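You operate a simulated robot arm through the tools that you are given. There is no shell and no other tool. Be economical: measure what you need, move in short steps, check, and stop when the job is done.

The job below is to be done with a simulated robot arm. You get a single attempt, and the scene is never put back.

JOB
Run about 50 mL of green powder into the jar on the turntable and shake it down.
Fine: fill at FILL by the display, turn back to LOAD, run the shaker till the powder stops sinking, then switch it off; leave the jar in its pocket and the other small jars alone.
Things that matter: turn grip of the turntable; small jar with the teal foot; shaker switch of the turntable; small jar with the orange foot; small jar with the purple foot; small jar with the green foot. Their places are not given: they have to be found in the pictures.

Only the result counts: the job must be done as asked and must still hold three seconds after the hand-in. Knocking over, shifting, dropping, spilling or breaking anything else fails it.

ROBOT AND FRAMES
A 7-joint arm with a two-finger parallel gripper, fixed in place. Base frame: the origin is at the foot of the arm, x ahead of it, y to its left, z up; the work surface is at about z = 0.008. Units: m, degrees, N and s.
With the tool pointing down near the work surface it reaches from about 0.22 to 0.58 m from the base axis. Its first joint turns from -66.0 to 66.0 degrees. Payload 2.5 kg.
The TCP is the grasp point between the finger pads, 0.023 m short of the fingertips. In the tool frame z runs along the fingers and y along their closing line. Largest opening 0.094 m; finger width 0.038, thickness 0.01; the body of the gripper, 0.054 by 0.096 m, starts 0.039 m behind the TCP.
Orientation is that of the tool frame in the base frame, as a unit quaternion [w, x, y, z]. With the fingers straight down and closing along the base's y, the tool's x points along the base's -x, its y along +y and its z along -z.

CONTROLS
- The arm moves only by the tool nudge_tool. Its arguments are lists of equal length, an entry for each row: "linear": the shift along the tool's x, y, z in cm, a list of three; "rotation": the turn, a rotation vector about the tool's x, y, z in degrees, a list of three; "gripper": the gripper command, from -1 (shut) to 1 (fully open), values between in proportion. In form: {"linear": [[x, y, z], ...], "rotation": [[wx, wy, wz], ...], "gripper": [gripper, ...]}. A call has 1 to 12 rows; each row is the pose to reach, as a shift and turn from the pose commanded when the call began, along the tool's axes at that moment. Each row takes 0.2 s and may step no farther than 0.05 m and 8.6 degrees from the row before; otherwise, or with a gripper value out of range, the whole call is refused. A pose out of reach is approached as far as the arm can. The call stops where the force on the tool passes 40 N (or 10 N more than at its start, if that is more) or the arm is blocked; 0.2 s more then pass. Each finger travels about 0.108 m/s and halts on what it meets, pressing with about 21 N; the grip force reading is that of the motor and also rises with nothing between the fingers. The clock runs only during rows and for 0.2 s after the last one: add rows that repeat a pose to give the fingers time. It gives the time, the measured TCP pose, the force on the tool (base axes), the opening and the grip force at its end, in the units of the frame above (readings bear some noise).
- Cameras (640 x 400 px; columns grow to the right, rows downward): "scene" is fixed at [0.1511, -0.4358, 0.5572]; the picture's right is [0.48, -0.88, 0.00], its down [-0.37, -0.20, -0.91] and it looks along [0.80, 0.44, -0.42] (base axes); focal length 228 px, centre (320, 200). "wrist" rides on the gripper at [0.086, 0.016, -0.074] in the tool frame; the picture's right is [-0.18, 0.98, 0.00], its down [-0.58, -0.11, -0.81] and it looks along [-0.79, -0.15, 0.59] (tool axes); focal length 243 px, centre (320, 200).
- get_image(camera): a new picture of that camera. It takes no simulated time.
- probe_pixels(camera, pixels): for up to 12 pixels [column, row] of the newest picture of that camera ("zoom" is the newest enlarged one), the place [x, y, z] in the base frame of the surface seen there, good to about 0.003 m. It takes no simulated time.
- zoom(camera, box): a new picture of the part [left, top, right, bottom] of that camera's present view, enlarged. It takes no simulated time.
- hand_in(): hands the job in; it is judged then, once.

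Go step by step. Measure first, check grasps and placings, and put right what went wrong. The budget is 80 turns and 46 pictures, counting those below and the enlarged ones. Unless the task says otherwise, let go and move clear before handing in, and close with one line.

The tools are called after ">>>" by a JSON object that holds its "api" and its "payload". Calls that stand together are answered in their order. nudge_tool: Moves the arm, as the interface text tells. Its arguments: {"type":"object","properties":{"linear":{"type":"array","items":{"type":"array","items":{"type":"number"}}},"rotation":{"type":"array","items":{"type":"array","items":{"type":"number"}}},"gripper":{"type":"array","items":{"type":"number"}}},"required":["linear","rotation","gripper"]} The other tools are called the same way: get_image (camera) takes a picture; probe_pixels (camera, pixels) gives the place of the surface under pixels of a picture; zoom (camera, box) takes an enlarged picture of a part of a camera's view; hand_in () hands the job in.

At the start:

```text
clock: 0.0
ee_pos: [0.3117, -0.1981, 0.4476]
tcp_rot: [0.0, 0.0, 1.0, 0.0]
ft_force: [-0.1, 0.6, 0.0]
width: 0.0941
grip_force: 0.1
```

scene: 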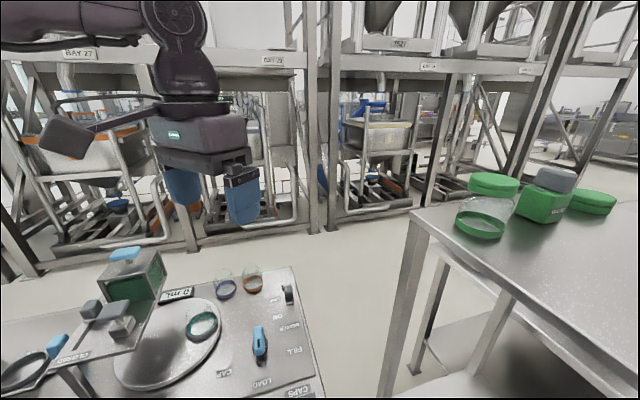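
wrist: 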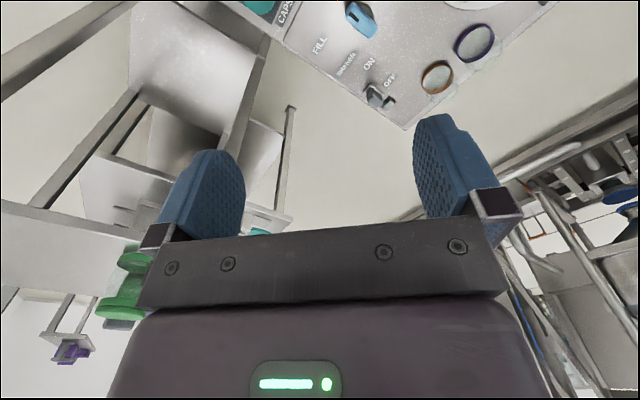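

The scene shows a turntable with a teal-foot jar at about (203,326), a blue grip at (260,343), a switch at (288,295) and a dispenser at left. I'll zoom in on the machine.

>>> {"api": "zoom", "payload": {"camera": "scene", "box": [0, 230, 340, 400]}}

>>> {"api": "zoom", "payload": {"camera": "scene", "box": [180, 250, 330, 400]}}

>>> {"api": "zoom", "payload": {"camera": "wrist", "box": [220, 0, 560, 140]}}

```text
1.88 times, centred on (170, 315) of scene
```

zoom: 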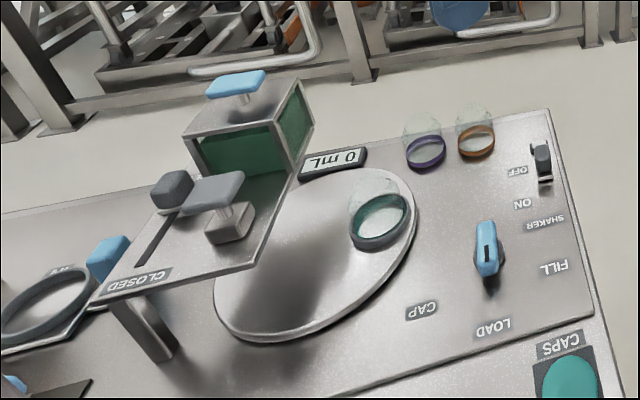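

```text
2.67 times, centred on (255, 325) of scene
```

zoom: 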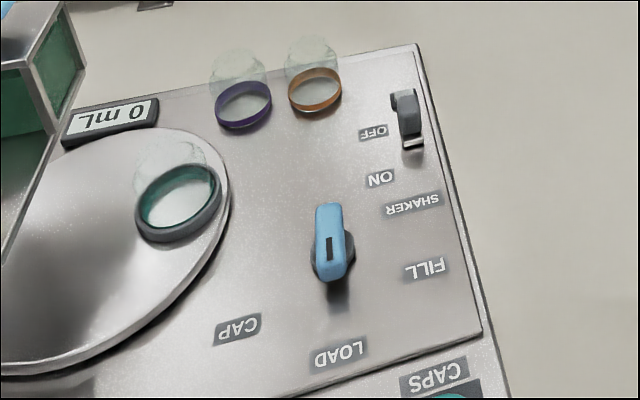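

```text
1.88 times, centred on (390, 70) of wrist
```

zoom: 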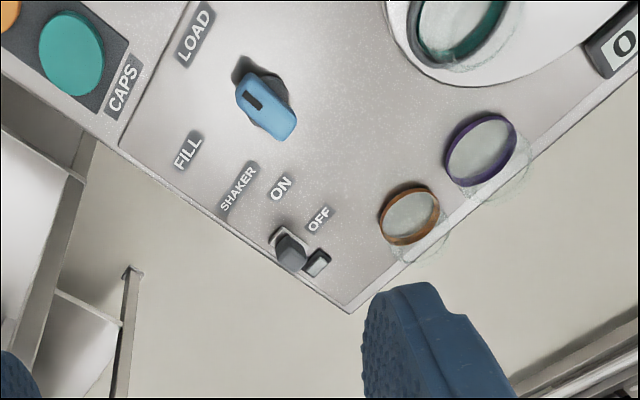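

The machine's switch, grip, labels and dispenser are visible. I'll probe the key points in the scene picture.

>>> {"api": "probe_pixels", "payload": {"camera": "scene", "pixels": [[258, 329], [261, 345], [259, 357], [287, 289], [288, 300], [202, 328], [252, 273], [225, 283], [296, 351], [262, 383], [222, 372], [167, 345]]}}

>>> {"api": "probe_pixels", "payload": {"camera": "scene", "pixels": [[91, 306], [112, 309], [121, 326], [124, 254], [130, 275], [155, 270], [83, 354], [120, 290], [57, 341], [30, 365], [137, 318], [280, 316]]}}

>>> {"api": "zoom", "payload": {"camera": "scene", "box": [0, 240, 180, 400]}}

```text
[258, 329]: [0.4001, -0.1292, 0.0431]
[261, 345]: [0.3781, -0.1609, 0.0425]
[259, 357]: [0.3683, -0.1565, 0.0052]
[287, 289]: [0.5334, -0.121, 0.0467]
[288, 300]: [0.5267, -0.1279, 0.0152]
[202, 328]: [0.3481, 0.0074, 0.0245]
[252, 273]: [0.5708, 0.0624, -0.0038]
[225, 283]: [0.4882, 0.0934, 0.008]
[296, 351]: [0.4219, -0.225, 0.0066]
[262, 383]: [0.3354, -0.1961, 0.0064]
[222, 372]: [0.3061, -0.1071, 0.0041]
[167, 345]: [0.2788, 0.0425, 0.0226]
```

```text
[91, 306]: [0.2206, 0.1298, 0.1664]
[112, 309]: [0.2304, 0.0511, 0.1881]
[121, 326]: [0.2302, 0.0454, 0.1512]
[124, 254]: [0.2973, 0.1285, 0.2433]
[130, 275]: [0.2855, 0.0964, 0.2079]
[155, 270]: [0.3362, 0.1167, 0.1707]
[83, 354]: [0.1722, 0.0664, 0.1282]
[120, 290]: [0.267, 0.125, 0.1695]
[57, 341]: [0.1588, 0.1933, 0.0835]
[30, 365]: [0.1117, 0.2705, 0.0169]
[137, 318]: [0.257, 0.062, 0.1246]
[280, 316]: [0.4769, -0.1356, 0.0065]
```

```text
2.50 times, centred on (90, 320) of scene
```

zoom: 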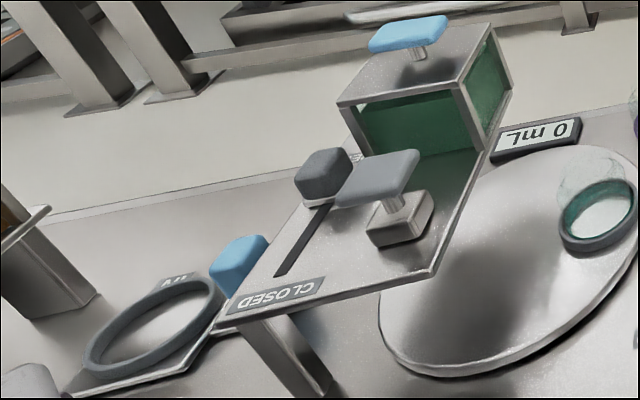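

The dark knob at zoom (322,175) sits in a slot with a CLOSED end, and I need a better view of it. I'll turn the wrist −90° about tool z so the camera looks toward +y at the dispenser.

>>> {"api": "nudge_tool", "payload": {"linear": [[0, 0, 0], [0, 0, 0], [0, 0, 0], [0, 0, 0], [0, 0, 0], [0, 0, 0], [0, 0, 0], [0, 0, 0], [0, 0, 0], [0, 0, 0], [0, 0, 0]], "rotation": [[0, 0, -8.2], [0, 0, -16.4], [0, 0, -24.6], [0, 0, -32.8], [0, 0, -41], [0, 0, -49.2], [0, 0, -57.4], [0, 0, -65.6], [0, 0, -73.8], [0, 0, -82], [0, 0, -90]], "gripper": [1, 1, 1, 1, 1, 1, 1, 1, 1, 1, 1]}}

>>> {"api": "get_image", "payload": {"camera": "wrist"}}

```text
clock: 2.4
ee_pos: [0.3124, -0.199, 0.4481]
tcp_rot: [0.0, 0.709, -0.705, 0.0]
ft_force: [0.1, -0.4, 0.1]
width: 0.0939
grip_force: 0.1
```

```text
39 pictures are left
```

wrist: 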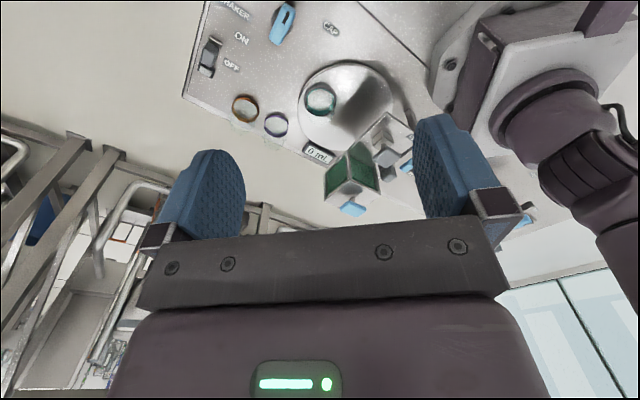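

The wrist view (upside-down) now shows the dispenser near (370,165). I'll zoom there.

>>> {"api": "zoom", "payload": {"camera": "wrist", "box": [280, 50, 440, 220]}}

```text
2.35 times, centred on (360, 135) of wrist
```

zoom: 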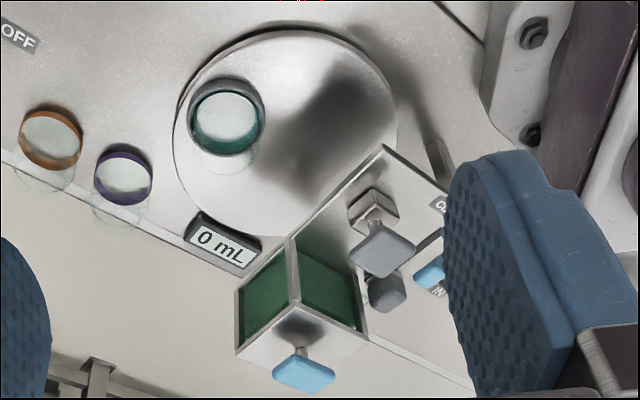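

I'll move the camera toward the dispenser (+y 13 cm, −x 5 cm, up 4 cm) for a view from above.

>>> {"api": "nudge_tool", "payload": {"linear": [[-4, 1.5, -1.3], [-8, 3, -2.6], [-12, 4.5, -4], [-13, 5, -4]], "rotation": [[0, 0, 0], [0, 0, 0], [0, 0, 0], [0, 0, 0]], "gripper": [1, 1, 1, 1]}}

>>> {"api": "get_image", "payload": {"camera": "wrist"}}

```text
clock: 3.4
ee_pos: [0.2627, -0.0675, 0.4884]
tcp_rot: [-0.001, 0.708, -0.707, 0.001]
ft_force: [-0.1, 0.3, 0.9]
width: 0.0939
grip_force: 0.1
```

```text
37 pictures are left
```

wrist: 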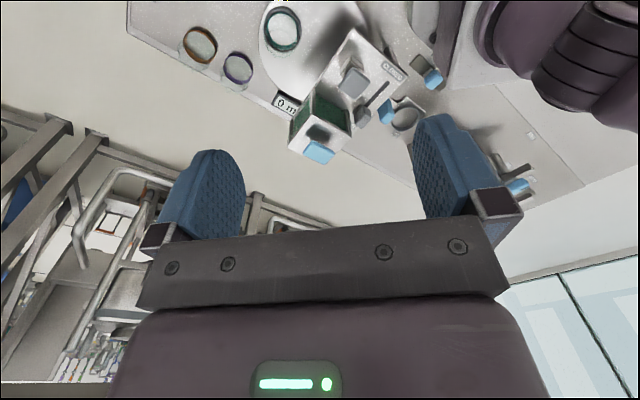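

>>> {"api": "zoom", "payload": {"camera": "wrist", "box": [280, 10, 460, 170]}}

```text
2.50 times, centred on (370, 90) of wrist
```

zoom: 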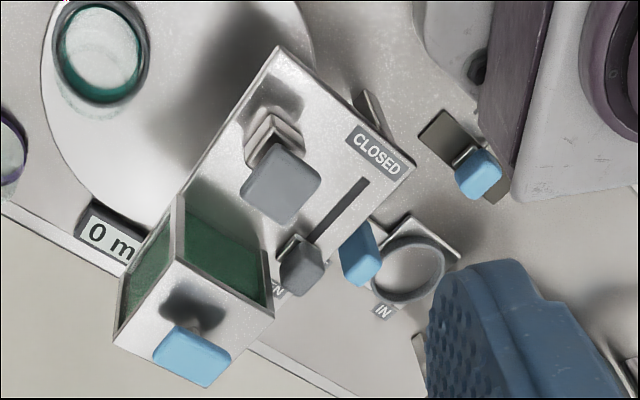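

The slot knob at zoom (300,265) appears to sit at the "…EN" (OPEN) end, with CLOSED at the other end. I'll probe the parts.

>>> {"api": "probe_pixels", "payload": {"camera": "zoom", "pixels": [[300, 270], [300, 248], [318, 240], [363, 185], [375, 155], [278, 290], [280, 190], [270, 160], [275, 125], [195, 355], [195, 310], [330, 130]]}}

>>> {"api": "zoom", "payload": {"camera": "wrist", "box": [335, 60, 395, 135]}}

```text
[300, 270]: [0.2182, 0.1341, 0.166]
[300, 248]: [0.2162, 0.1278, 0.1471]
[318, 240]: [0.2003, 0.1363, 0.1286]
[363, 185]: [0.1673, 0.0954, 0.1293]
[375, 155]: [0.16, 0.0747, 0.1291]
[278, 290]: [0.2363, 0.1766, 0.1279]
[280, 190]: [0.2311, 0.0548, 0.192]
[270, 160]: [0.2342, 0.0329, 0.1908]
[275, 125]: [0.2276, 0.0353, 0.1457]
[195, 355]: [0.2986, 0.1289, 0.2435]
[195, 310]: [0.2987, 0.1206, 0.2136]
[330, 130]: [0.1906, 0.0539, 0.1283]
```

```text
5.33 times, centred on (365, 98) of wrist
```

zoom: 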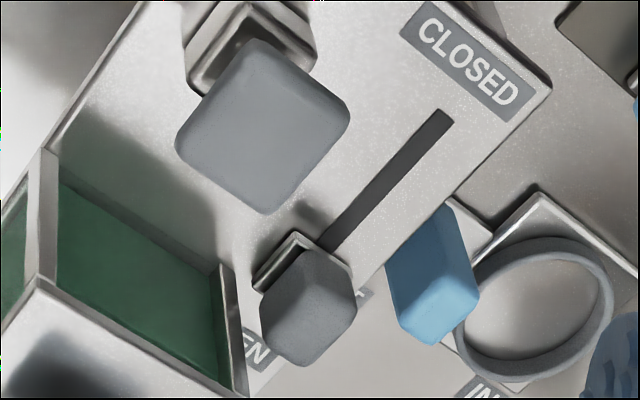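

I'll refine the geometry of the slot, knob and T-handle.

>>> {"api": "probe_pixels", "payload": {"camera": "zoom", "pixels": [[440, 118], [380, 185], [332, 240], [285, 255], [325, 285], [275, 290], [325, 335], [280, 350], [305, 320], [258, 350], [140, 10], [545, 85]]}}

>>> {"api": "probe_pixels", "payload": {"camera": "zoom", "pixels": [[185, 145], [245, 50], [340, 110], [275, 205], [215, 45], [310, 50], [245, 25], [60, 140], [45, 290], [220, 270], [430, 290], [360, 295]]}}

```text
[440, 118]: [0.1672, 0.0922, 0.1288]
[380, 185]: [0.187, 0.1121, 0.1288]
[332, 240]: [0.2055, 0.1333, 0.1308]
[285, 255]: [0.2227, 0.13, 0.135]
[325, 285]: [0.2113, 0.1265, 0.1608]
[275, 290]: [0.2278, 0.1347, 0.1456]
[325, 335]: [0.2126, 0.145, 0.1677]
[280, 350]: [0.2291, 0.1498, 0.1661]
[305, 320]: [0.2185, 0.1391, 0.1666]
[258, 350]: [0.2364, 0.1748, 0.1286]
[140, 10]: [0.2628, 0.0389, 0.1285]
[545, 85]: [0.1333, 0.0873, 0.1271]
```

```text
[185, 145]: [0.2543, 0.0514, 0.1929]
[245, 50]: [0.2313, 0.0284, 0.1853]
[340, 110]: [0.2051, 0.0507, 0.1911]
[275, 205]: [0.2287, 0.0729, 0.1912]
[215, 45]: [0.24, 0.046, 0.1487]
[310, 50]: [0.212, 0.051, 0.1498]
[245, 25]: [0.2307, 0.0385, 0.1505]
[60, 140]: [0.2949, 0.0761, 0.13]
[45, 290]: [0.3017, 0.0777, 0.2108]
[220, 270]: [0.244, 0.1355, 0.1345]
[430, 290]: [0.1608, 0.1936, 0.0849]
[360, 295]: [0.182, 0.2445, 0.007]
```

The knob sits at the OPEN end, so flow should start on reaching FILL. I'll grip the turn handle myself and watch the display. First I'll move above it, turning the tool so the fingers can straddle the blue bar.

>>> {"api": "nudge_tool", "payload": {"linear": [[0.7, -1.2, 1.5], [1.4, -2.4, 3], [2.1, -3.6, 4.5], [2.8, -4.8, 6], [3.5, -6, 7.5], [4.2, -7.2, 9], [4.9, -8.4, 10.5], [5.6, -9.6, 12], [6.3, -10.6, 13.5], [7, -11.6, 15], [7.5, -12.4, 16], [7.7, -12.6, 17]], "rotation": [[0, 0, 8.5], [0, 0, 17], [0, 0, 25.5], [0, 0, 34], [0, 0, 42.5], [0, 0, 51], [0, 0, 59.5], [0, 0, 68], [0, 0, 76.5], [0, 0, 85], [0, 0, 93.5], [0, 0, 102]], "gripper": [1, 1, 1, 1, 1, 1, 1, 1, 1, 1, 1, 1]}}

>>> {"api": "nudge_tool", "payload": {"linear": [[0, 0, 0], [0, 0, 0], [0, 0, 0], [0, 0, 0], [0, 0, 0], [0, 0, 0], [0, 0, 0], [0, 0, 0], [0, 0, 0], [0, 0, 0], [0, 0, 0], [0, 0, 0]], "rotation": [[0, 0, 8.5], [0, 0, 17], [0, 0, 25.5], [0, 0, 34], [0, 0, 42.5], [0, 0, 51], [0, 0, 59.5], [0, 0, 68], [0, 0, 76.5], [0, 0, 85], [0, 0, 93.5], [0, 0, 102]], "gripper": [1, 1, 1, 1, 1, 1, 1, 1, 1, 1, 1, 1]}}

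>>> {"api": "get_image", "payload": {"camera": "wrist"}}

```text
clock: 6.0
ee_pos: [0.3891, -0.1457, 0.3167]
tcp_rot: [0.001, 0.105, 0.994, 0.001]
ft_force: [-0.2, -1.3, -0.2]
width: 0.0942
grip_force: 0.0
```

```text
clock: 8.6
ee_pos: [0.3891, -0.1464, 0.3176]
tcp_rot: [-0.001, 0.839, 0.544, 0.0]
ft_force: [-0.7, 0.1, -0.2]
width: 0.094
grip_force: 0.0
```

```text
34 pictures are left
```

wrist: 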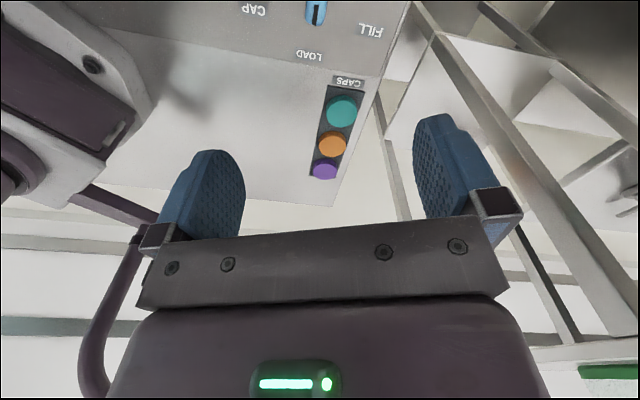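

The grip is just at the top edge of the view at (315,12). Lowering to about z=0.14 will bring it into view.

>>> {"api": "nudge_tool", "payload": {"linear": [[0, 0, 4.5], [0, 0, 9], [0, 0, 13.5], [0, 0, 18]], "rotation": [[0, 0, 0], [0, 0, 0], [0, 0, 0], [0, 0, 0]], "gripper": [1, 1, 1, 1]}}

>>> {"api": "get_image", "payload": {"camera": "wrist"}}

```text
clock: 9.6
ee_pos: [0.3907, -0.1472, 0.1389]
tcp_rot: [-0.001, 0.838, 0.545, 0.0]
ft_force: [0.1, 0.1, 0.3]
width: 0.0939
grip_force: 0.0
```

```text
33 pictures are left
```

wrist: 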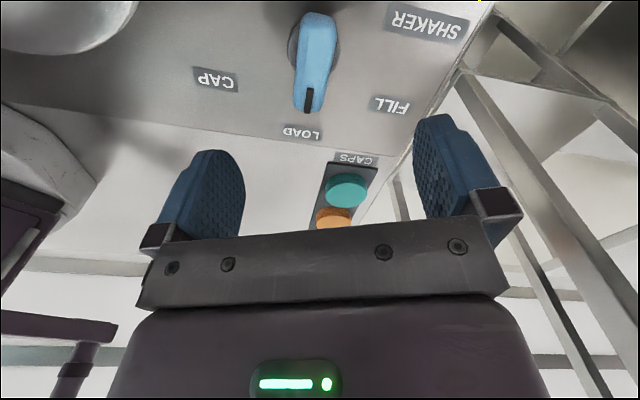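

>>> {"api": "probe_pixels", "payload": {"camera": "wrist", "pixels": [[319, 16], [318, 40], [312, 75], [310, 95], [309, 108], [302, 60], [332, 60], [302, 132], [390, 104], [216, 80], [296, 40], [300, 105]]}}

>>> {"api": "zoom", "payload": {"camera": "wrist", "box": [240, 0, 400, 140]}}

```text
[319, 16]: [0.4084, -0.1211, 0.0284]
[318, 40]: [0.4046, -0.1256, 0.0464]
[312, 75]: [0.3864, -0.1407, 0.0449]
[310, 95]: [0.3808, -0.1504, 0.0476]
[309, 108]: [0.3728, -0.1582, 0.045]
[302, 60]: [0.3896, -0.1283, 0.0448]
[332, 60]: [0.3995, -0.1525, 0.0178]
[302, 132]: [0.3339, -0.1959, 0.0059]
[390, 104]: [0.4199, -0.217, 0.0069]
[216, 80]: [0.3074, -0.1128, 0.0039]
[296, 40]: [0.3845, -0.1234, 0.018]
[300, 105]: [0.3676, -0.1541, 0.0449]
```

```text
2.86 times, centred on (320, 70) of wrist
```

zoom: 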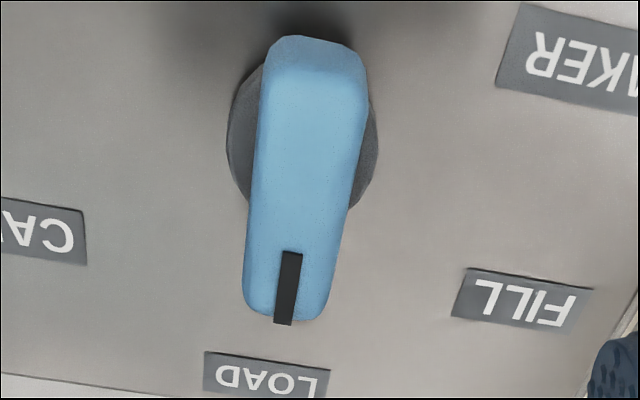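

The bar is centred at about (0.390, −0.139), top z 0.045, pointing along 46° toward LOAD. FILL lies about 65° counter-clockwise. I'll align 20° more and descend around it.

>>> {"api": "nudge_tool", "payload": {"linear": [[0.25, -0.1, 0], [0.5, -0.25, 0], [0.72, -0.4, 0], [0.72, -0.4, 3], [0.72, -0.4, 6], [0.72, -0.4, 8], [0.72, -0.4, 9.4]], "rotation": [[0, 0, 7], [0, 0, 14], [0, 0, 20], [0, 0, 20], [0, 0, 20], [0, 0, 20], [0, 0, 20]], "gripper": [1, 1, 1, 0.6, 0.3, 0.1, 0]}}

>>> {"api": "get_image", "payload": {"camera": "scene"}}

>>> {"api": "get_image", "payload": {"camera": "wrist"}}

```text
clock: 11.2
ee_pos: [0.3862, -0.1356, 0.0466]
tcp_rot: [0.0, 0.92, 0.391, 0.0]
ft_force: [0.0, 0.4, 0.6]
width: 0.047
grip_force: 0.1
```

```text
31 pictures are left
```

scene: 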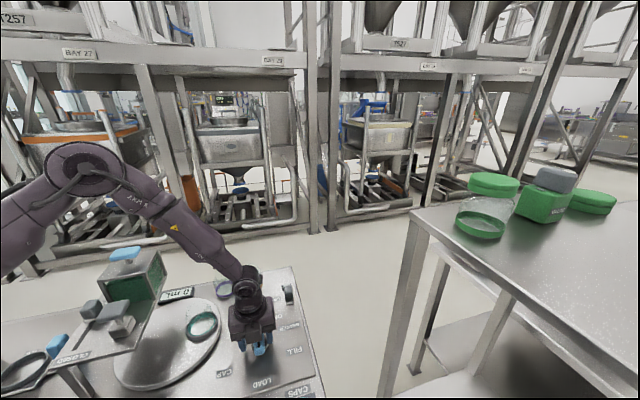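

```text
30 pictures are left
```

wrist: 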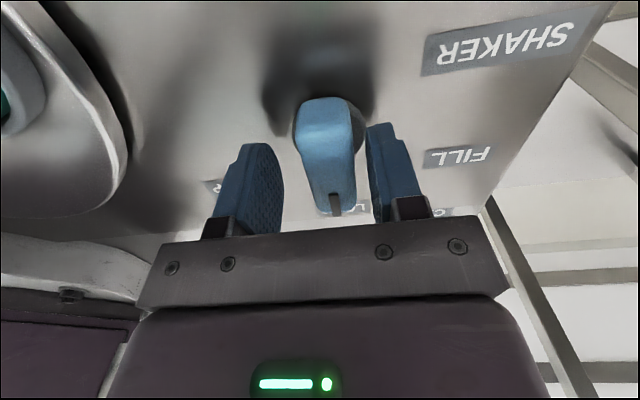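

The fingers straddle the bar, about 5 mm off along tool y. I'll correct that, lower slightly and close.

>>> {"api": "nudge_tool", "payload": {"linear": [[0, 0.5, 0.3], [0, 0.5, 0.3], [0, 0.5, 0.3], [0, 0.5, 0.3], [0, 0.5, 0.3]], "rotation": [[0, 0, 0], [0, 0, 0], [0, 0, 0], [0, 0, 0], [0, 0, 0]], "gripper": [0, -0.4, -1, -1, -1]}}

>>> {"api": "zoom", "payload": {"camera": "scene", "box": [90, 240, 310, 400]}}

```text
clock: 12.4
ee_pos: [0.3887, -0.14, 0.0427]
tcp_rot: [-0.002, 0.92, 0.391, 0.0]
ft_force: [-12.7, 7.3, 9.8]
width: 0.0238
grip_force: 44.9
```

```text
2.50 times, centred on (200, 320) of scene
```

zoom: 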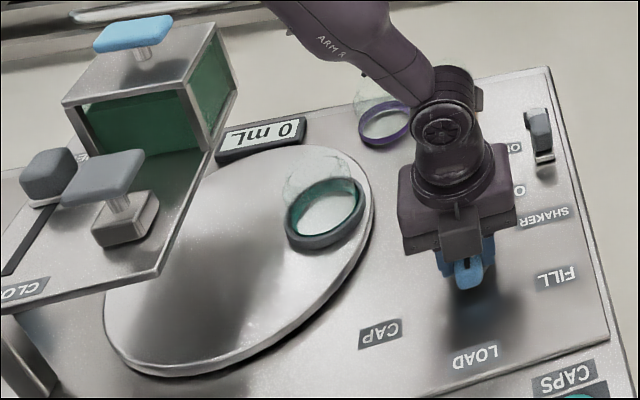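

Gripped (width 0.024, force 45) with ~15 N of side load. I'll ease back 2 mm and turn 16° toward FILL as a test, watching the jar and display.

>>> {"api": "nudge_tool", "payload": {"linear": [[0, -0.2, -0.1], [0, -0.2, -0.1], [0, -0.2, -0.1], [0, -0.2, -0.1]], "rotation": [[0, 0, 0], [0, 0, -6], [0, 0, -12], [0, 0, -16]], "gripper": [-1, -1, -1, -1]}}

>>> {"api": "zoom", "payload": {"camera": "scene", "box": [90, 240, 310, 400]}}

```text
clock: 13.4
ee_pos: [0.3898, -0.1411, 0.0417]
tcp_rot: [0.003, 0.864, 0.504, -0.001]
ft_force: [3.6, -2.5, -3.1]
width: 0.0238
grip_force: 45.0
stopped in row 4: the force on the tool passed its limit (the readings are from after the stop); the commanded pose is now the measured one
```

```text
2.50 times, centred on (200, 320) of scene
```

zoom: 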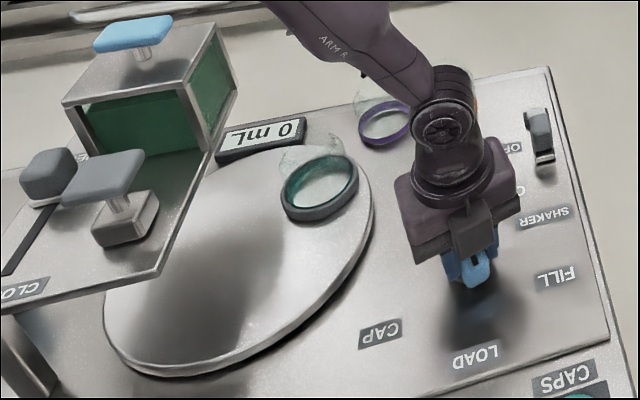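

The grip turned ~14.5° and the jar moved toward the hopper; the stop was a force limit, now relaxed. I'll continue more gently.

>>> {"api": "nudge_tool", "payload": {"linear": [[0, 0, 0], [0, 0, 0], [0, 0, 0], [0, 0, 0]], "rotation": [[0, 0, -4], [0, 0, -8], [0, 0, -12], [0, 0, -16]], "gripper": [-1, -1, -1, -1]}}

```text
clock: 14.4
ee_pos: [0.3908, -0.1416, 0.0421]
tcp_rot: [0.003, 0.785, 0.62, -0.001]
ft_force: [13.8, -3.9, -12.3]
width: 0.024
grip_force: 45.0
```

Now at ~76.6°, with side and down force on the tool. I'll relieve it (+1.5 mm tool y, +1 mm down) and go on another 16°.

>>> {"api": "nudge_tool", "payload": {"linear": [[0, 0.15, 0.1], [0, 0.15, 0.1], [0, 0.15, 0.1], [0, 0.15, 0.1]], "rotation": [[0, 0, -4], [0, 0, -8], [0, 0, -12], [0, 0, -16]], "gripper": [-1, -1, -1, -1]}}

>>> {"api": "zoom", "payload": {"camera": "scene", "box": [90, 240, 310, 400]}}

```text
clock: 15.4
ee_pos: [0.3916, -0.1426, 0.0425]
tcp_rot: [0.001, 0.696, 0.718, 0.0]
ft_force: [-2.6, 2.1, 1.5]
width: 0.024
grip_force: 45.2
stopped in row 4: the force on the tool passed its limit (the readings are from after the stop); the commanded pose is now the measured one
```

```text
2.50 times, centred on (200, 320) of scene
```

zoom: 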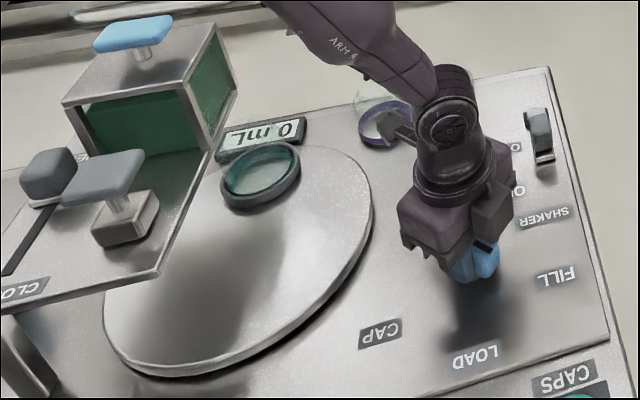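

At ~92° with display still 0 mL; FILL should be near 111°. I'll turn 12° more, then check.

>>> {"api": "nudge_tool", "payload": {"linear": [[0, 0, 0], [0, 0, 0], [0, 0, 0]], "rotation": [[0, 0, -4], [0, 0, -8], [0, 0, -12]], "gripper": [-1, -1, -1]}}

>>> {"api": "zoom", "payload": {"camera": "scene", "box": [90, 240, 310, 400]}}

```text
clock: 16.2
ee_pos: [0.3918, -0.1418, 0.0419]
tcp_rot: [-0.001, 0.617, 0.787, 0.0]
ft_force: [-15.2, 12.6, 33.1]
width: 0.0239
grip_force: 45.1
```

```text
2.50 times, centred on (200, 320) of scene
```

zoom: 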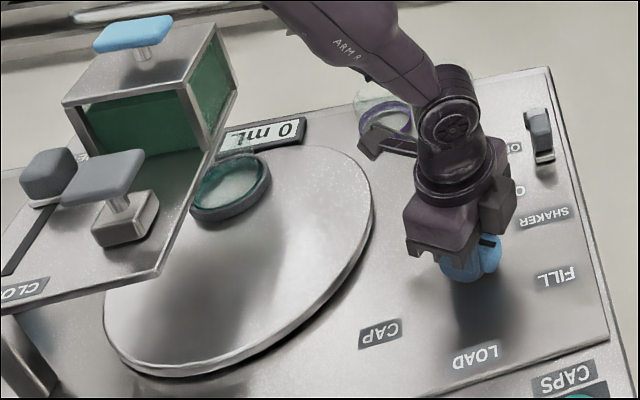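

At ~104°, still 0 mL. I'll relieve the forces and turn the last ~7°.

>>> {"api": "nudge_tool", "payload": {"linear": [[0.12, -0.14, -0.2], [0.12, -0.14, -0.2], [0.12, -0.14, -0.2]], "rotation": [[0, 0, 0], [0, 0, -3.5], [0, 0, -7]], "gripper": [-1, -1, -1]}}

>>> {"api": "zoom", "payload": {"camera": "scene", "box": [90, 240, 310, 400]}}

```text
clock: 17.0
ee_pos: [0.393, -0.1413, 0.0423]
tcp_rot: [0.006, 0.574, 0.819, 0.0]
ft_force: [6.1, -1.8, -2.8]
width: 0.0238
grip_force: 45.1
stopped in row 3: the force on the tool passed its limit (the readings are from after the stop); the commanded pose is now the measured one
```

```text
2.50 times, centred on (200, 320) of scene
```

zoom: 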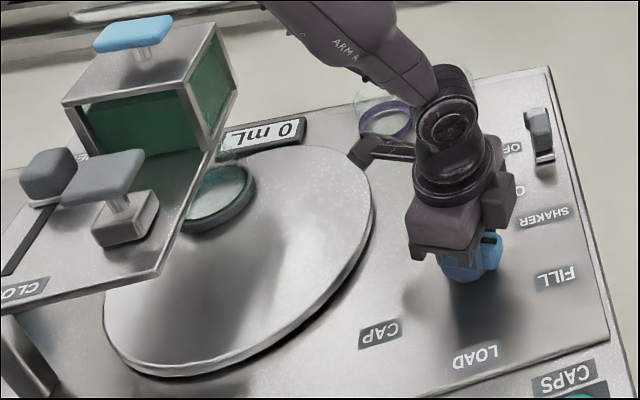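

Tool at ~110°, pointer should be on FILL, yet it reads 0 mL. I'll check jar and pointer positions.

>>> {"api": "probe_pixels", "payload": {"camera": "zoom", "pixels": [[225, 200], [240, 215], [215, 222], [250, 180], [120, 345], [370, 210], [320, 150], [110, 285], [330, 290], [240, 135], [487, 240], [458, 265]]}}

>>> {"api": "get_image", "payload": {"camera": "wrist"}}

```text
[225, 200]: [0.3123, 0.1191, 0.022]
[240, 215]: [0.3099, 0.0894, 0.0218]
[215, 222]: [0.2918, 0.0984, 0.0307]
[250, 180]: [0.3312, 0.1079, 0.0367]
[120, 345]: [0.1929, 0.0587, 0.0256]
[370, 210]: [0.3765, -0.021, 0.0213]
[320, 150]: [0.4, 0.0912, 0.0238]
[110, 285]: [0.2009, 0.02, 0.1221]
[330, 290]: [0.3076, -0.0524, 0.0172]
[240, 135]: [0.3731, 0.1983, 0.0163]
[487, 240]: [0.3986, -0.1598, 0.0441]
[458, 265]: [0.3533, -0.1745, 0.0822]
```

```text
24 pictures are left
```

wrist: 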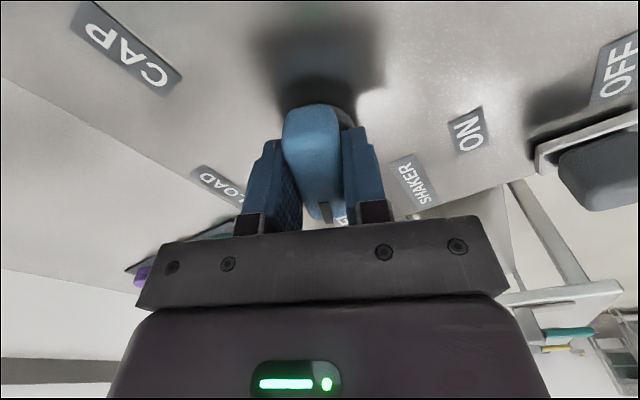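

The jar is at about (0.31, 0.112), near but not under the hopper centre (~0.298, 0.125). I'll turn 4° more.

>>> {"api": "nudge_tool", "payload": {"linear": [[0.05, 0.05, 0.05], [0.05, 0.05, 0.05]], "rotation": [[0, 0, -3], [0, 0, -5]], "gripper": [-1, -1]}}

>>> {"api": "zoom", "payload": {"camera": "scene", "box": [90, 240, 310, 400]}}

```text
clock: 17.6
ee_pos: [0.3918, -0.1411, 0.0429]
tcp_rot: [0.005, 0.54, 0.842, 0.0]
ft_force: [2.8, -0.5, 4.6]
width: 0.0255
grip_force: 45.0
```

```text
2.50 times, centred on (200, 320) of scene
```

zoom: 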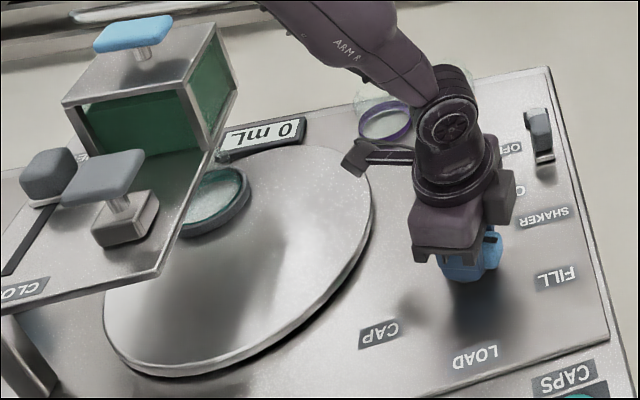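

The width rose to 0.0255, suggesting the grip has reached its FILL stop; it still shows 0 mL. I'll back off the extra twist, wait and recheck.

>>> {"api": "nudge_tool", "payload": {"linear": [[0, 0, 0], [0, 0, 0], [0, 0, 0], [0, 0, 0]], "rotation": [[0, 0, 2], [0, 0, 2], [0, 0, 2], [0, 0, 2]], "gripper": [-1, -1, -1, -1]}}

>>> {"api": "zoom", "payload": {"camera": "scene", "box": [90, 240, 310, 400]}}

```text
clock: 18.6
ee_pos: [0.3902, -0.1411, 0.0417]
tcp_rot: [0.005, 0.552, 0.834, -0.001]
ft_force: [-12.7, -2.1, 22.1]
width: 0.0252
grip_force: 45.1
```

```text
2.50 times, centred on (200, 320) of scene
```

zoom: 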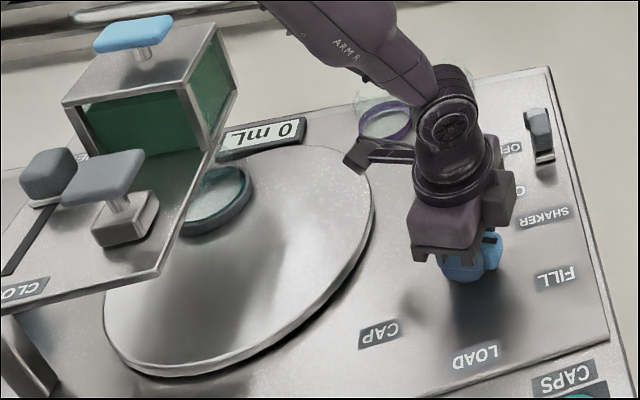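

Still 0 mL. I'll release the grip so it can settle in its detent, rise straight up, and look again.

>>> {"api": "nudge_tool", "payload": {"linear": [[0, 0, 0], [0, 0, 0], [0, 0, -3], [0, 0, -7], [0, 0, -11], [0, 0, -15]], "rotation": [[0, 0, 0], [0, 0, 0], [0, 0, 0], [0, 0, 0], [0, 0, 0], [0, 0, 0]], "gripper": [-0.2, 0.2, 0.2, 0.2, 0.2, 0.2]}}

>>> {"api": "zoom", "payload": {"camera": "scene", "box": [90, 240, 310, 400]}}

```text
clock: 20.0
ee_pos: [0.3938, -0.1378, 0.1947]
tcp_rot: [0.005, 0.552, 0.834, -0.001]
ft_force: [0.6, 0.0, -0.4]
width: 0.0563
grip_force: 0.0
```

```text
2.50 times, centred on (200, 320) of scene
```

zoom: 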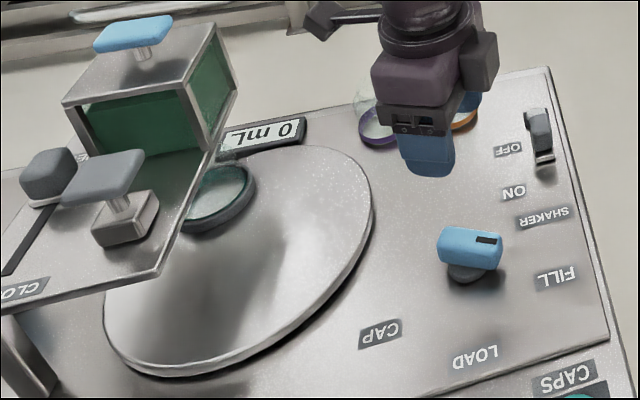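

The grip pointer at zoom (488,240) has settled. I'll probe its angle and the jar position.

>>> {"api": "probe_pixels", "payload": {"camera": "zoom", "pixels": [[442, 240], [450, 232], [480, 238], [498, 240], [500, 247], [470, 235], [245, 185], [190, 225], [245, 210], [215, 235], [185, 218], [555, 275]]}}

>>> {"api": "get_image", "payload": {"camera": "wrist"}}

```text
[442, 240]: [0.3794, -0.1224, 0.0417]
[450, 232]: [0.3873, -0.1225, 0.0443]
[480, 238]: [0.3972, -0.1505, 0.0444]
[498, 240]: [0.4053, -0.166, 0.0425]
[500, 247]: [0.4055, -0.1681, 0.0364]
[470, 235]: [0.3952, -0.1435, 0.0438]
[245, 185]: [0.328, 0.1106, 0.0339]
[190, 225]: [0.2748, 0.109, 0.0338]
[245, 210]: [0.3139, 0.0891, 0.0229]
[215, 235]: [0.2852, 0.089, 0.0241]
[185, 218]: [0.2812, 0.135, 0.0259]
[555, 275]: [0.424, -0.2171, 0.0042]
```

```text
20 pictures are left
```

wrist: 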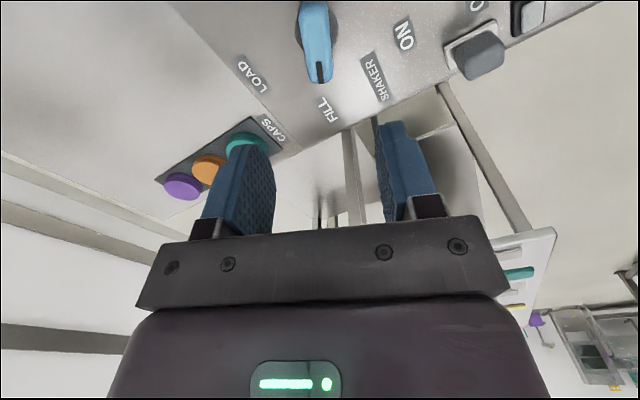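

The pointer is at FILL, yet the display shows 0 mL, so the dispenser needs operating. I'll view the dispenser from its far side to read the labels.

>>> {"api": "nudge_tool", "payload": {"linear": [[0, 0, -4.5], [0, 0, -9], [3.95, -0.65, -9.95], [7.9, -1.3, -10.9], [11.85, -1.95, -11.85], [15.8, -2.6, -12.8], [19.75, -3.25, -13.75], [23.7, -3.9, -14.7], [27.65, -4.55, -15.65], [31.6, -5.2, -16.6], [35.5, -5.85, -17.5], [39.5, -6.5, -18.5]], "rotation": [[0, 0, 0], [0, 0, 0], [0, 0, 0], [0, 0, 0], [0, 0, 0], [0, 0, 0], [0, 0, 0], [0, 0, 0], [0, 0, 0], [0, 0, 0], [0, 0, 0], [0, 0, 0]], "gripper": [0.2, 0.2, 0.2, 0.2, 0.2, 0.2, 0.2, 0.2, 0.2, 0.2, 0.2, 0.2]}}

>>> {"api": "get_image", "payload": {"camera": "wrist"}}

```text
clock: 22.6
ee_pos: [0.1771, 0.1978, 0.3726]
tcp_rot: [0.006, 0.552, 0.834, -0.001]
ft_force: [-0.4, 0.0, 0.4]
width: 0.0563
grip_force: 0.1
```

```text
19 pictures are left
```

wrist: 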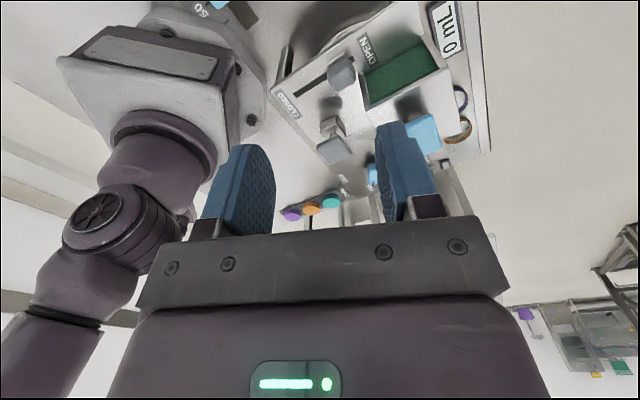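

>>> {"api": "zoom", "payload": {"camera": "wrist", "box": [260, 0, 480, 160]}}

```text
2.50 times, centred on (370, 80) of wrist
```

zoom: 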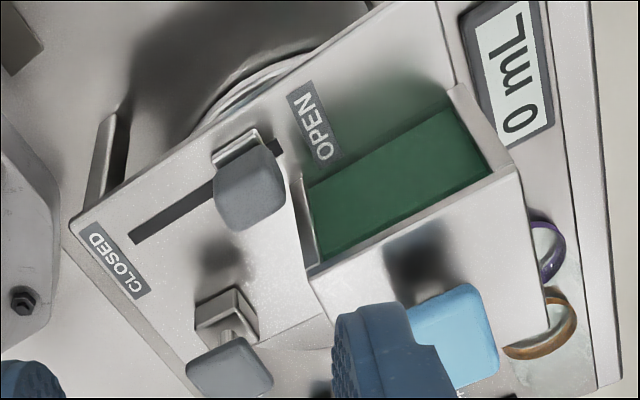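

Labels now read: knob sits close to OPEN, but a bit of slot remains beyond it at zoom (278,147). I'll measure the slot ends and knob, and the blue T.

>>> {"api": "probe_pixels", "payload": {"camera": "zoom", "pixels": [[132, 236], [279, 147], [212, 190], [225, 155], [255, 135], [250, 165], [220, 200], [280, 190], [250, 210], [455, 310], [405, 260], [315, 125]]}}

>>> {"api": "zoom", "payload": {"camera": "wrist", "box": [320, 35, 380, 85]}}

```text
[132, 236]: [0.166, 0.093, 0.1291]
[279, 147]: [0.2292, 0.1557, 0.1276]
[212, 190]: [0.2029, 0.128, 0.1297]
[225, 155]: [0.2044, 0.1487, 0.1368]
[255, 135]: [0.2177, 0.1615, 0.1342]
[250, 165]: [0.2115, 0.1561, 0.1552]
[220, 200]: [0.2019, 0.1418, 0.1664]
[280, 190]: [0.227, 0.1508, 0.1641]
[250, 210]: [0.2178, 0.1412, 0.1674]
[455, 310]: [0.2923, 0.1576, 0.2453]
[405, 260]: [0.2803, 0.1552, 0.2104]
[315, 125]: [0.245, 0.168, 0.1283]
```

```text
8.00 times, centred on (350, 60) of wrist
```

zoom: 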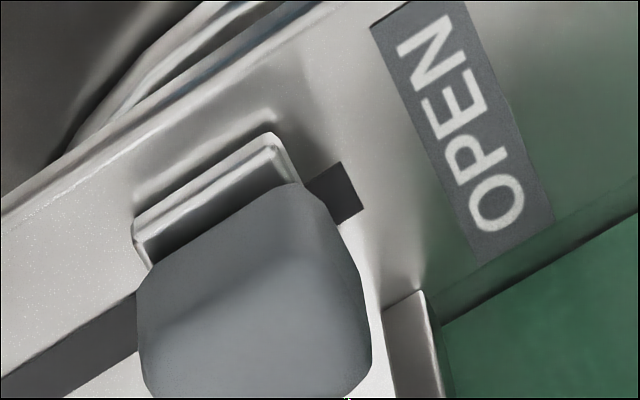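

The jar is at FILL but nothing flows, even though the gate is already near OPEN. The blue T on a stem over the hopper (about 0.295, 0.13, top 0.244) looks like a press knob. I'll hover above it with fingers closed and check the view.

>>> {"api": "nudge_tool", "payload": {"linear": [[-3, 2.2, 1], [-6, 4.5, 3], [-9, 6.7, 5], [-10.8, 8.1, 7]], "rotation": [[0, 0, 0], [0, 0, 0], [0, 0, 0], [0, 0, 0]], "gripper": [-1, -1, -1, -1]}}

>>> {"api": "zoom", "payload": {"camera": "scene", "box": [60, 200, 310, 400]}}

```text
clock: 23.6
ee_pos: [0.2945, 0.1286, 0.3007]
tcp_rot: [0.005, 0.551, 0.834, -0.001]
ft_force: [0.8, 0.1, 0.2]
width: 0.0001
grip_force: 21.1
```

```text
2.00 times, centred on (185, 300) of scene
```

zoom: 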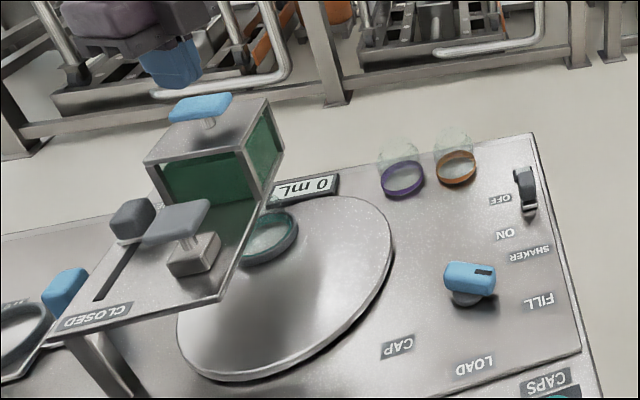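

The display is readable and the fingertips hover near the cap at zoom (200,107). I'll probe the cap edges and disc rim.

>>> {"api": "probe_pixels", "payload": {"camera": "zoom", "pixels": [[200, 100], [228, 97], [172, 110], [205, 115], [190, 97], [395, 240], [340, 200], [180, 340], [250, 373], [340, 335], [300, 240], [172, 75]]}}

```text
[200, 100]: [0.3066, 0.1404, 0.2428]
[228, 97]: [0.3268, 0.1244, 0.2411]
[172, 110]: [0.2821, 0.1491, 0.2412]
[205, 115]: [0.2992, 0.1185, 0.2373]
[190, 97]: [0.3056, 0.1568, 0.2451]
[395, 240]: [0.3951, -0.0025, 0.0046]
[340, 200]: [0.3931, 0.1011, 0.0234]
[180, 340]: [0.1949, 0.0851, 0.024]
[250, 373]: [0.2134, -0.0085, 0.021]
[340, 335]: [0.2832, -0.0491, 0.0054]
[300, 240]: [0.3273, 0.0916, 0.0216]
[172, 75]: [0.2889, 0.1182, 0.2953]
```

The cap centre is about (0.304, 0.137, 0.243). I'll shift onto it and press gently, then read the display.

>>> {"api": "nudge_tool", "payload": {"linear": [[0.4, 1.2, 0], [0.4, 1.2, 1.5], [0.4, 1.2, 3], [0.4, 1.2, 3.6], [0.4, 1.2, 4.1]], "rotation": [[0, 0, 0], [0, 0, 0], [0, 0, 0], [0, 0, 0], [0, 0, 0]], "gripper": [-1, -1, -1, -1, -1]}}

>>> {"api": "zoom", "payload": {"camera": "scene", "box": [60, 200, 310, 400]}}

```text
clock: 24.8
ee_pos: [0.3017, 0.1405, 0.2638]
tcp_rot: [0.006, 0.552, 0.834, -0.001]
ft_force: [1.0, -1.9, 2.4]
width: 0.0002
grip_force: 21.1
```

```text
2.00 times, centred on (185, 300) of scene
```

zoom: 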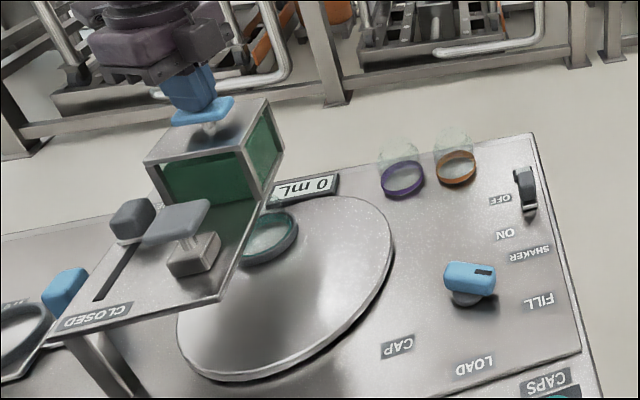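

Contact is made with ~2.4 N. I'll press another 1 cm.

>>> {"api": "nudge_tool", "payload": {"linear": [[0, 0, 0.5], [0, 0, 1.0]], "rotation": [[0, 0, 0], [0, 0, 0]], "gripper": [-1, -1]}}

>>> {"api": "zoom", "payload": {"camera": "scene", "box": [60, 200, 310, 400]}}

```text
clock: 25.4
ee_pos: [0.3029, 0.1407, 0.2574]
tcp_rot: [0.005, 0.552, 0.834, -0.001]
ft_force: [-6.8, -2.9, 14.0]
width: 0.0
grip_force: 21.0
stopped in row 2: the force on the tool passed its limit (the readings are from after the stop); the commanded pose is now the measured one
```

```text
2.00 times, centred on (185, 300) of scene
```

zoom: 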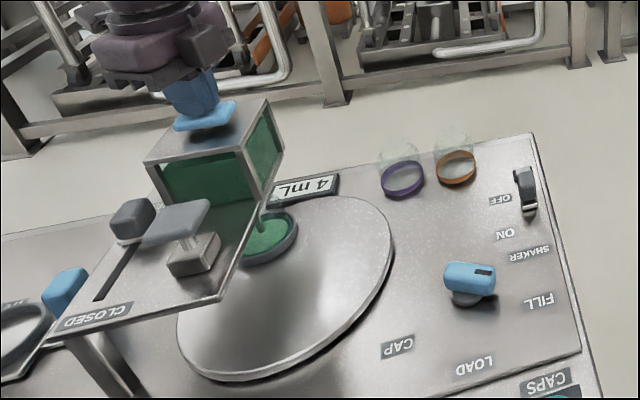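

Pressing works: it now reads 4 mL with green powder in the jar. I'll hold and see whether flow continues while pressed.

>>> {"api": "nudge_tool", "payload": {"linear": [[0, 0, 0], [0, 0, 0], [0, 0, 0]], "rotation": [[0, 0, 0], [0, 0, 0], [0, 0, 0]], "gripper": [-1, -1, -1]}}

>>> {"api": "zoom", "payload": {"camera": "scene", "box": [60, 200, 310, 400]}}

```text
clock: 26.2
ee_pos: [0.302, 0.1412, 0.2572]
tcp_rot: [0.006, 0.551, 0.834, 0.0]
ft_force: [-9.3, -5.9, 23.9]
width: 0.0003
grip_force: 20.8
```

```text
2.00 times, centred on (185, 300) of scene
```

zoom: 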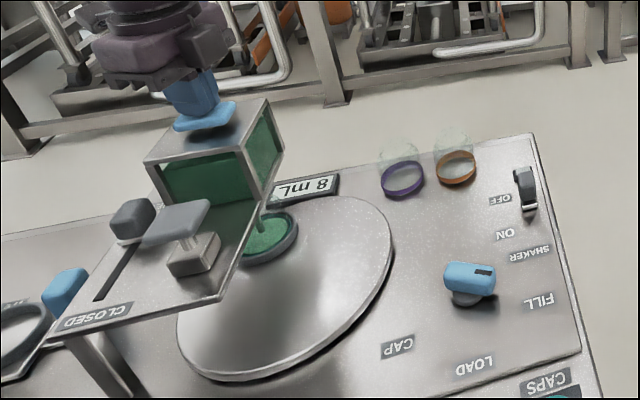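

Flow continues at ~5 mL/s while pressed (8 mL). I'll hold about 5 s more, then check.

>>> {"api": "nudge_tool", "payload": {"linear": [[0, 0, 0], [0, 0, 0], [0, 0, 0], [0, 0, 0], [0, 0, 0], [0, 0, 0], [0, 0, 0], [0, 0, 0], [0, 0, 0], [0, 0, 0], [0, 0, 0], [0, 0, 0]], "rotation": [[0, 0, 0], [0, 0, 0], [0, 0, 0], [0, 0, 0], [0, 0, 0], [0, 0, 0], [0, 0, 0], [0, 0, 0], [0, 0, 0], [0, 0, 0], [0, 0, 0], [0, 0, 0]], "gripper": [-1, -1, -1, -1, -1, -1, -1, -1, -1, -1, -1, -1]}}

>>> {"api": "zoom", "payload": {"camera": "scene", "box": [60, 200, 310, 400]}}

```text
clock: 28.8
ee_pos: [0.3025, 0.1405, 0.2569]
tcp_rot: [0.006, 0.551, 0.835, 0.0]
ft_force: [-2.9, -1.5, 28.9]
width: 0.0002
grip_force: 20.8
```

```text
2.00 times, centred on (185, 300) of scene
```

zoom: 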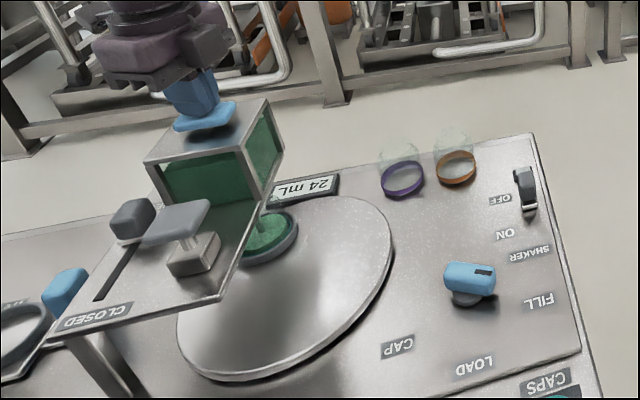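

24 mL, i.e. ~6 mL/s. Holding another 2.6 s should give about 40.

>>> {"api": "nudge_tool", "payload": {"linear": [[0, 0, 0], [0, 0, 0], [0, 0, 0], [0, 0, 0], [0, 0, 0], [0, 0, 0], [0, 0, 0], [0, 0, 0], [0, 0, 0], [0, 0, 0], [0, 0, 0], [0, 0, 0]], "rotation": [[0, 0, 0], [0, 0, 0], [0, 0, 0], [0, 0, 0], [0, 0, 0], [0, 0, 0], [0, 0, 0], [0, 0, 0], [0, 0, 0], [0, 0, 0], [0, 0, 0], [0, 0, 0]], "gripper": [-1, -1, -1, -1, -1, -1, -1, -1, -1, -1, -1, -1]}}

>>> {"api": "zoom", "payload": {"camera": "scene", "box": [120, 260, 260, 350]}}

```text
clock: 31.4
ee_pos: [0.301, 0.1406, 0.2563]
tcp_rot: [0.006, 0.552, 0.834, -0.001]
ft_force: [-0.6, 0.3, 27.4]
width: 0.0
grip_force: 21.2
```

```text
4.44 times, centred on (190, 305) of scene
```

zoom: 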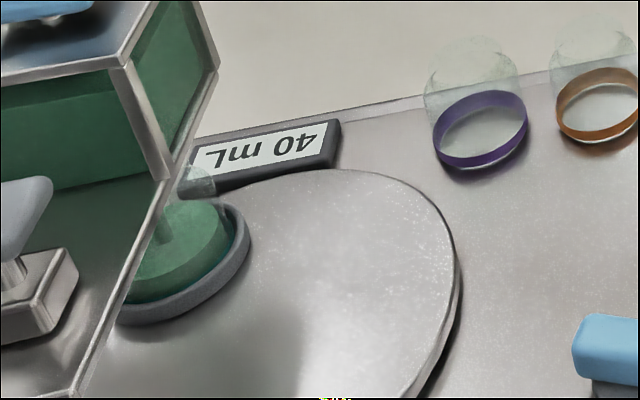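

40 mL. I'll hold five more rows (≈+6–7 mL) and then lift in the same call.

>>> {"api": "nudge_tool", "payload": {"linear": [[0, 0, 0], [0, 0, 0], [0, 0, 0], [0, 0, 0], [0, 0, 0], [0, 0, 0], [0, 0, -2], [0, 0, -4], [0, 0, -4]], "rotation": [[0, 0, 0], [0, 0, 0], [0, 0, 0], [0, 0, 0], [0, 0, 0], [0, 0, 0], [0, 0, 0], [0, 0, 0], [0, 0, 0]], "gripper": [-1, -1, -1, -1, -1, -1, -1, -1, -1]}}

>>> {"api": "zoom", "payload": {"camera": "scene", "box": [120, 230, 290, 350]}}

```text
clock: 33.4
ee_pos: [0.303, 0.1409, 0.296]
tcp_rot: [0.006, 0.552, 0.834, -0.001]
ft_force: [0.4, -0.8, 0.1]
width: 0.0
grip_force: 20.7
```

```text
3.33 times, centred on (205, 290) of scene
```

zoom: 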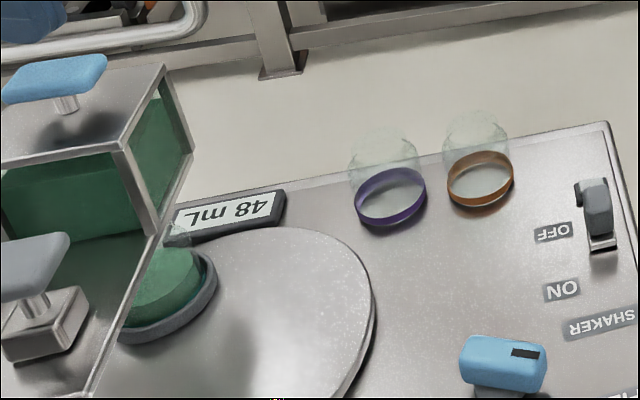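

48 mL and stopped — about 50. Now back over the turn grip at (0.391, −0.141), opening the fingers.

>>> {"api": "nudge_tool", "payload": {"linear": [[-4.5, -0.45, -1], [-9.3, -0.93, -1], [-14.1, -1.4, -1], [-18.9, -1.9, -1], [-23.7, -2.4, 1], [-28, -2.8, 4], [-29.4, -2.93, 8.5], [-29.4, -2.93, 13], [-29.4, -2.93, 17]], "rotation": [[0, 0, 0], [0, 0, 0], [0, 0, 0], [0, 0, 0], [0, 0, 0], [0, 0, 0], [0, 0, 0], [0, 0, 0], [0, 0, 0]], "gripper": [-1, -1, 0, 0.2, 0.2, 0.2, 0.2, 0.2, 0.2]}}

>>> {"api": "get_image", "payload": {"camera": "wrist"}}

```text
refused: row 5 steps farther than a row can; nothing moved
```

```text
9 pictures are left
```

wrist: 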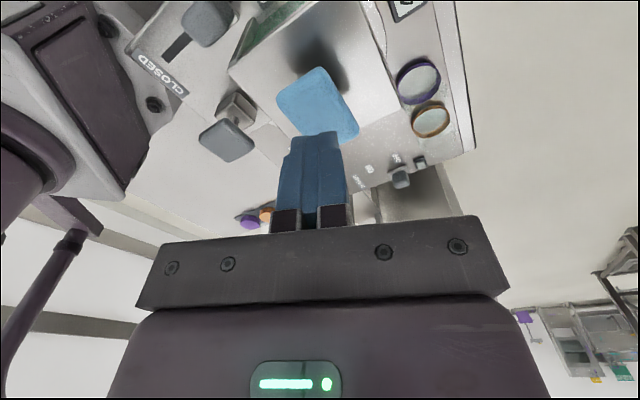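

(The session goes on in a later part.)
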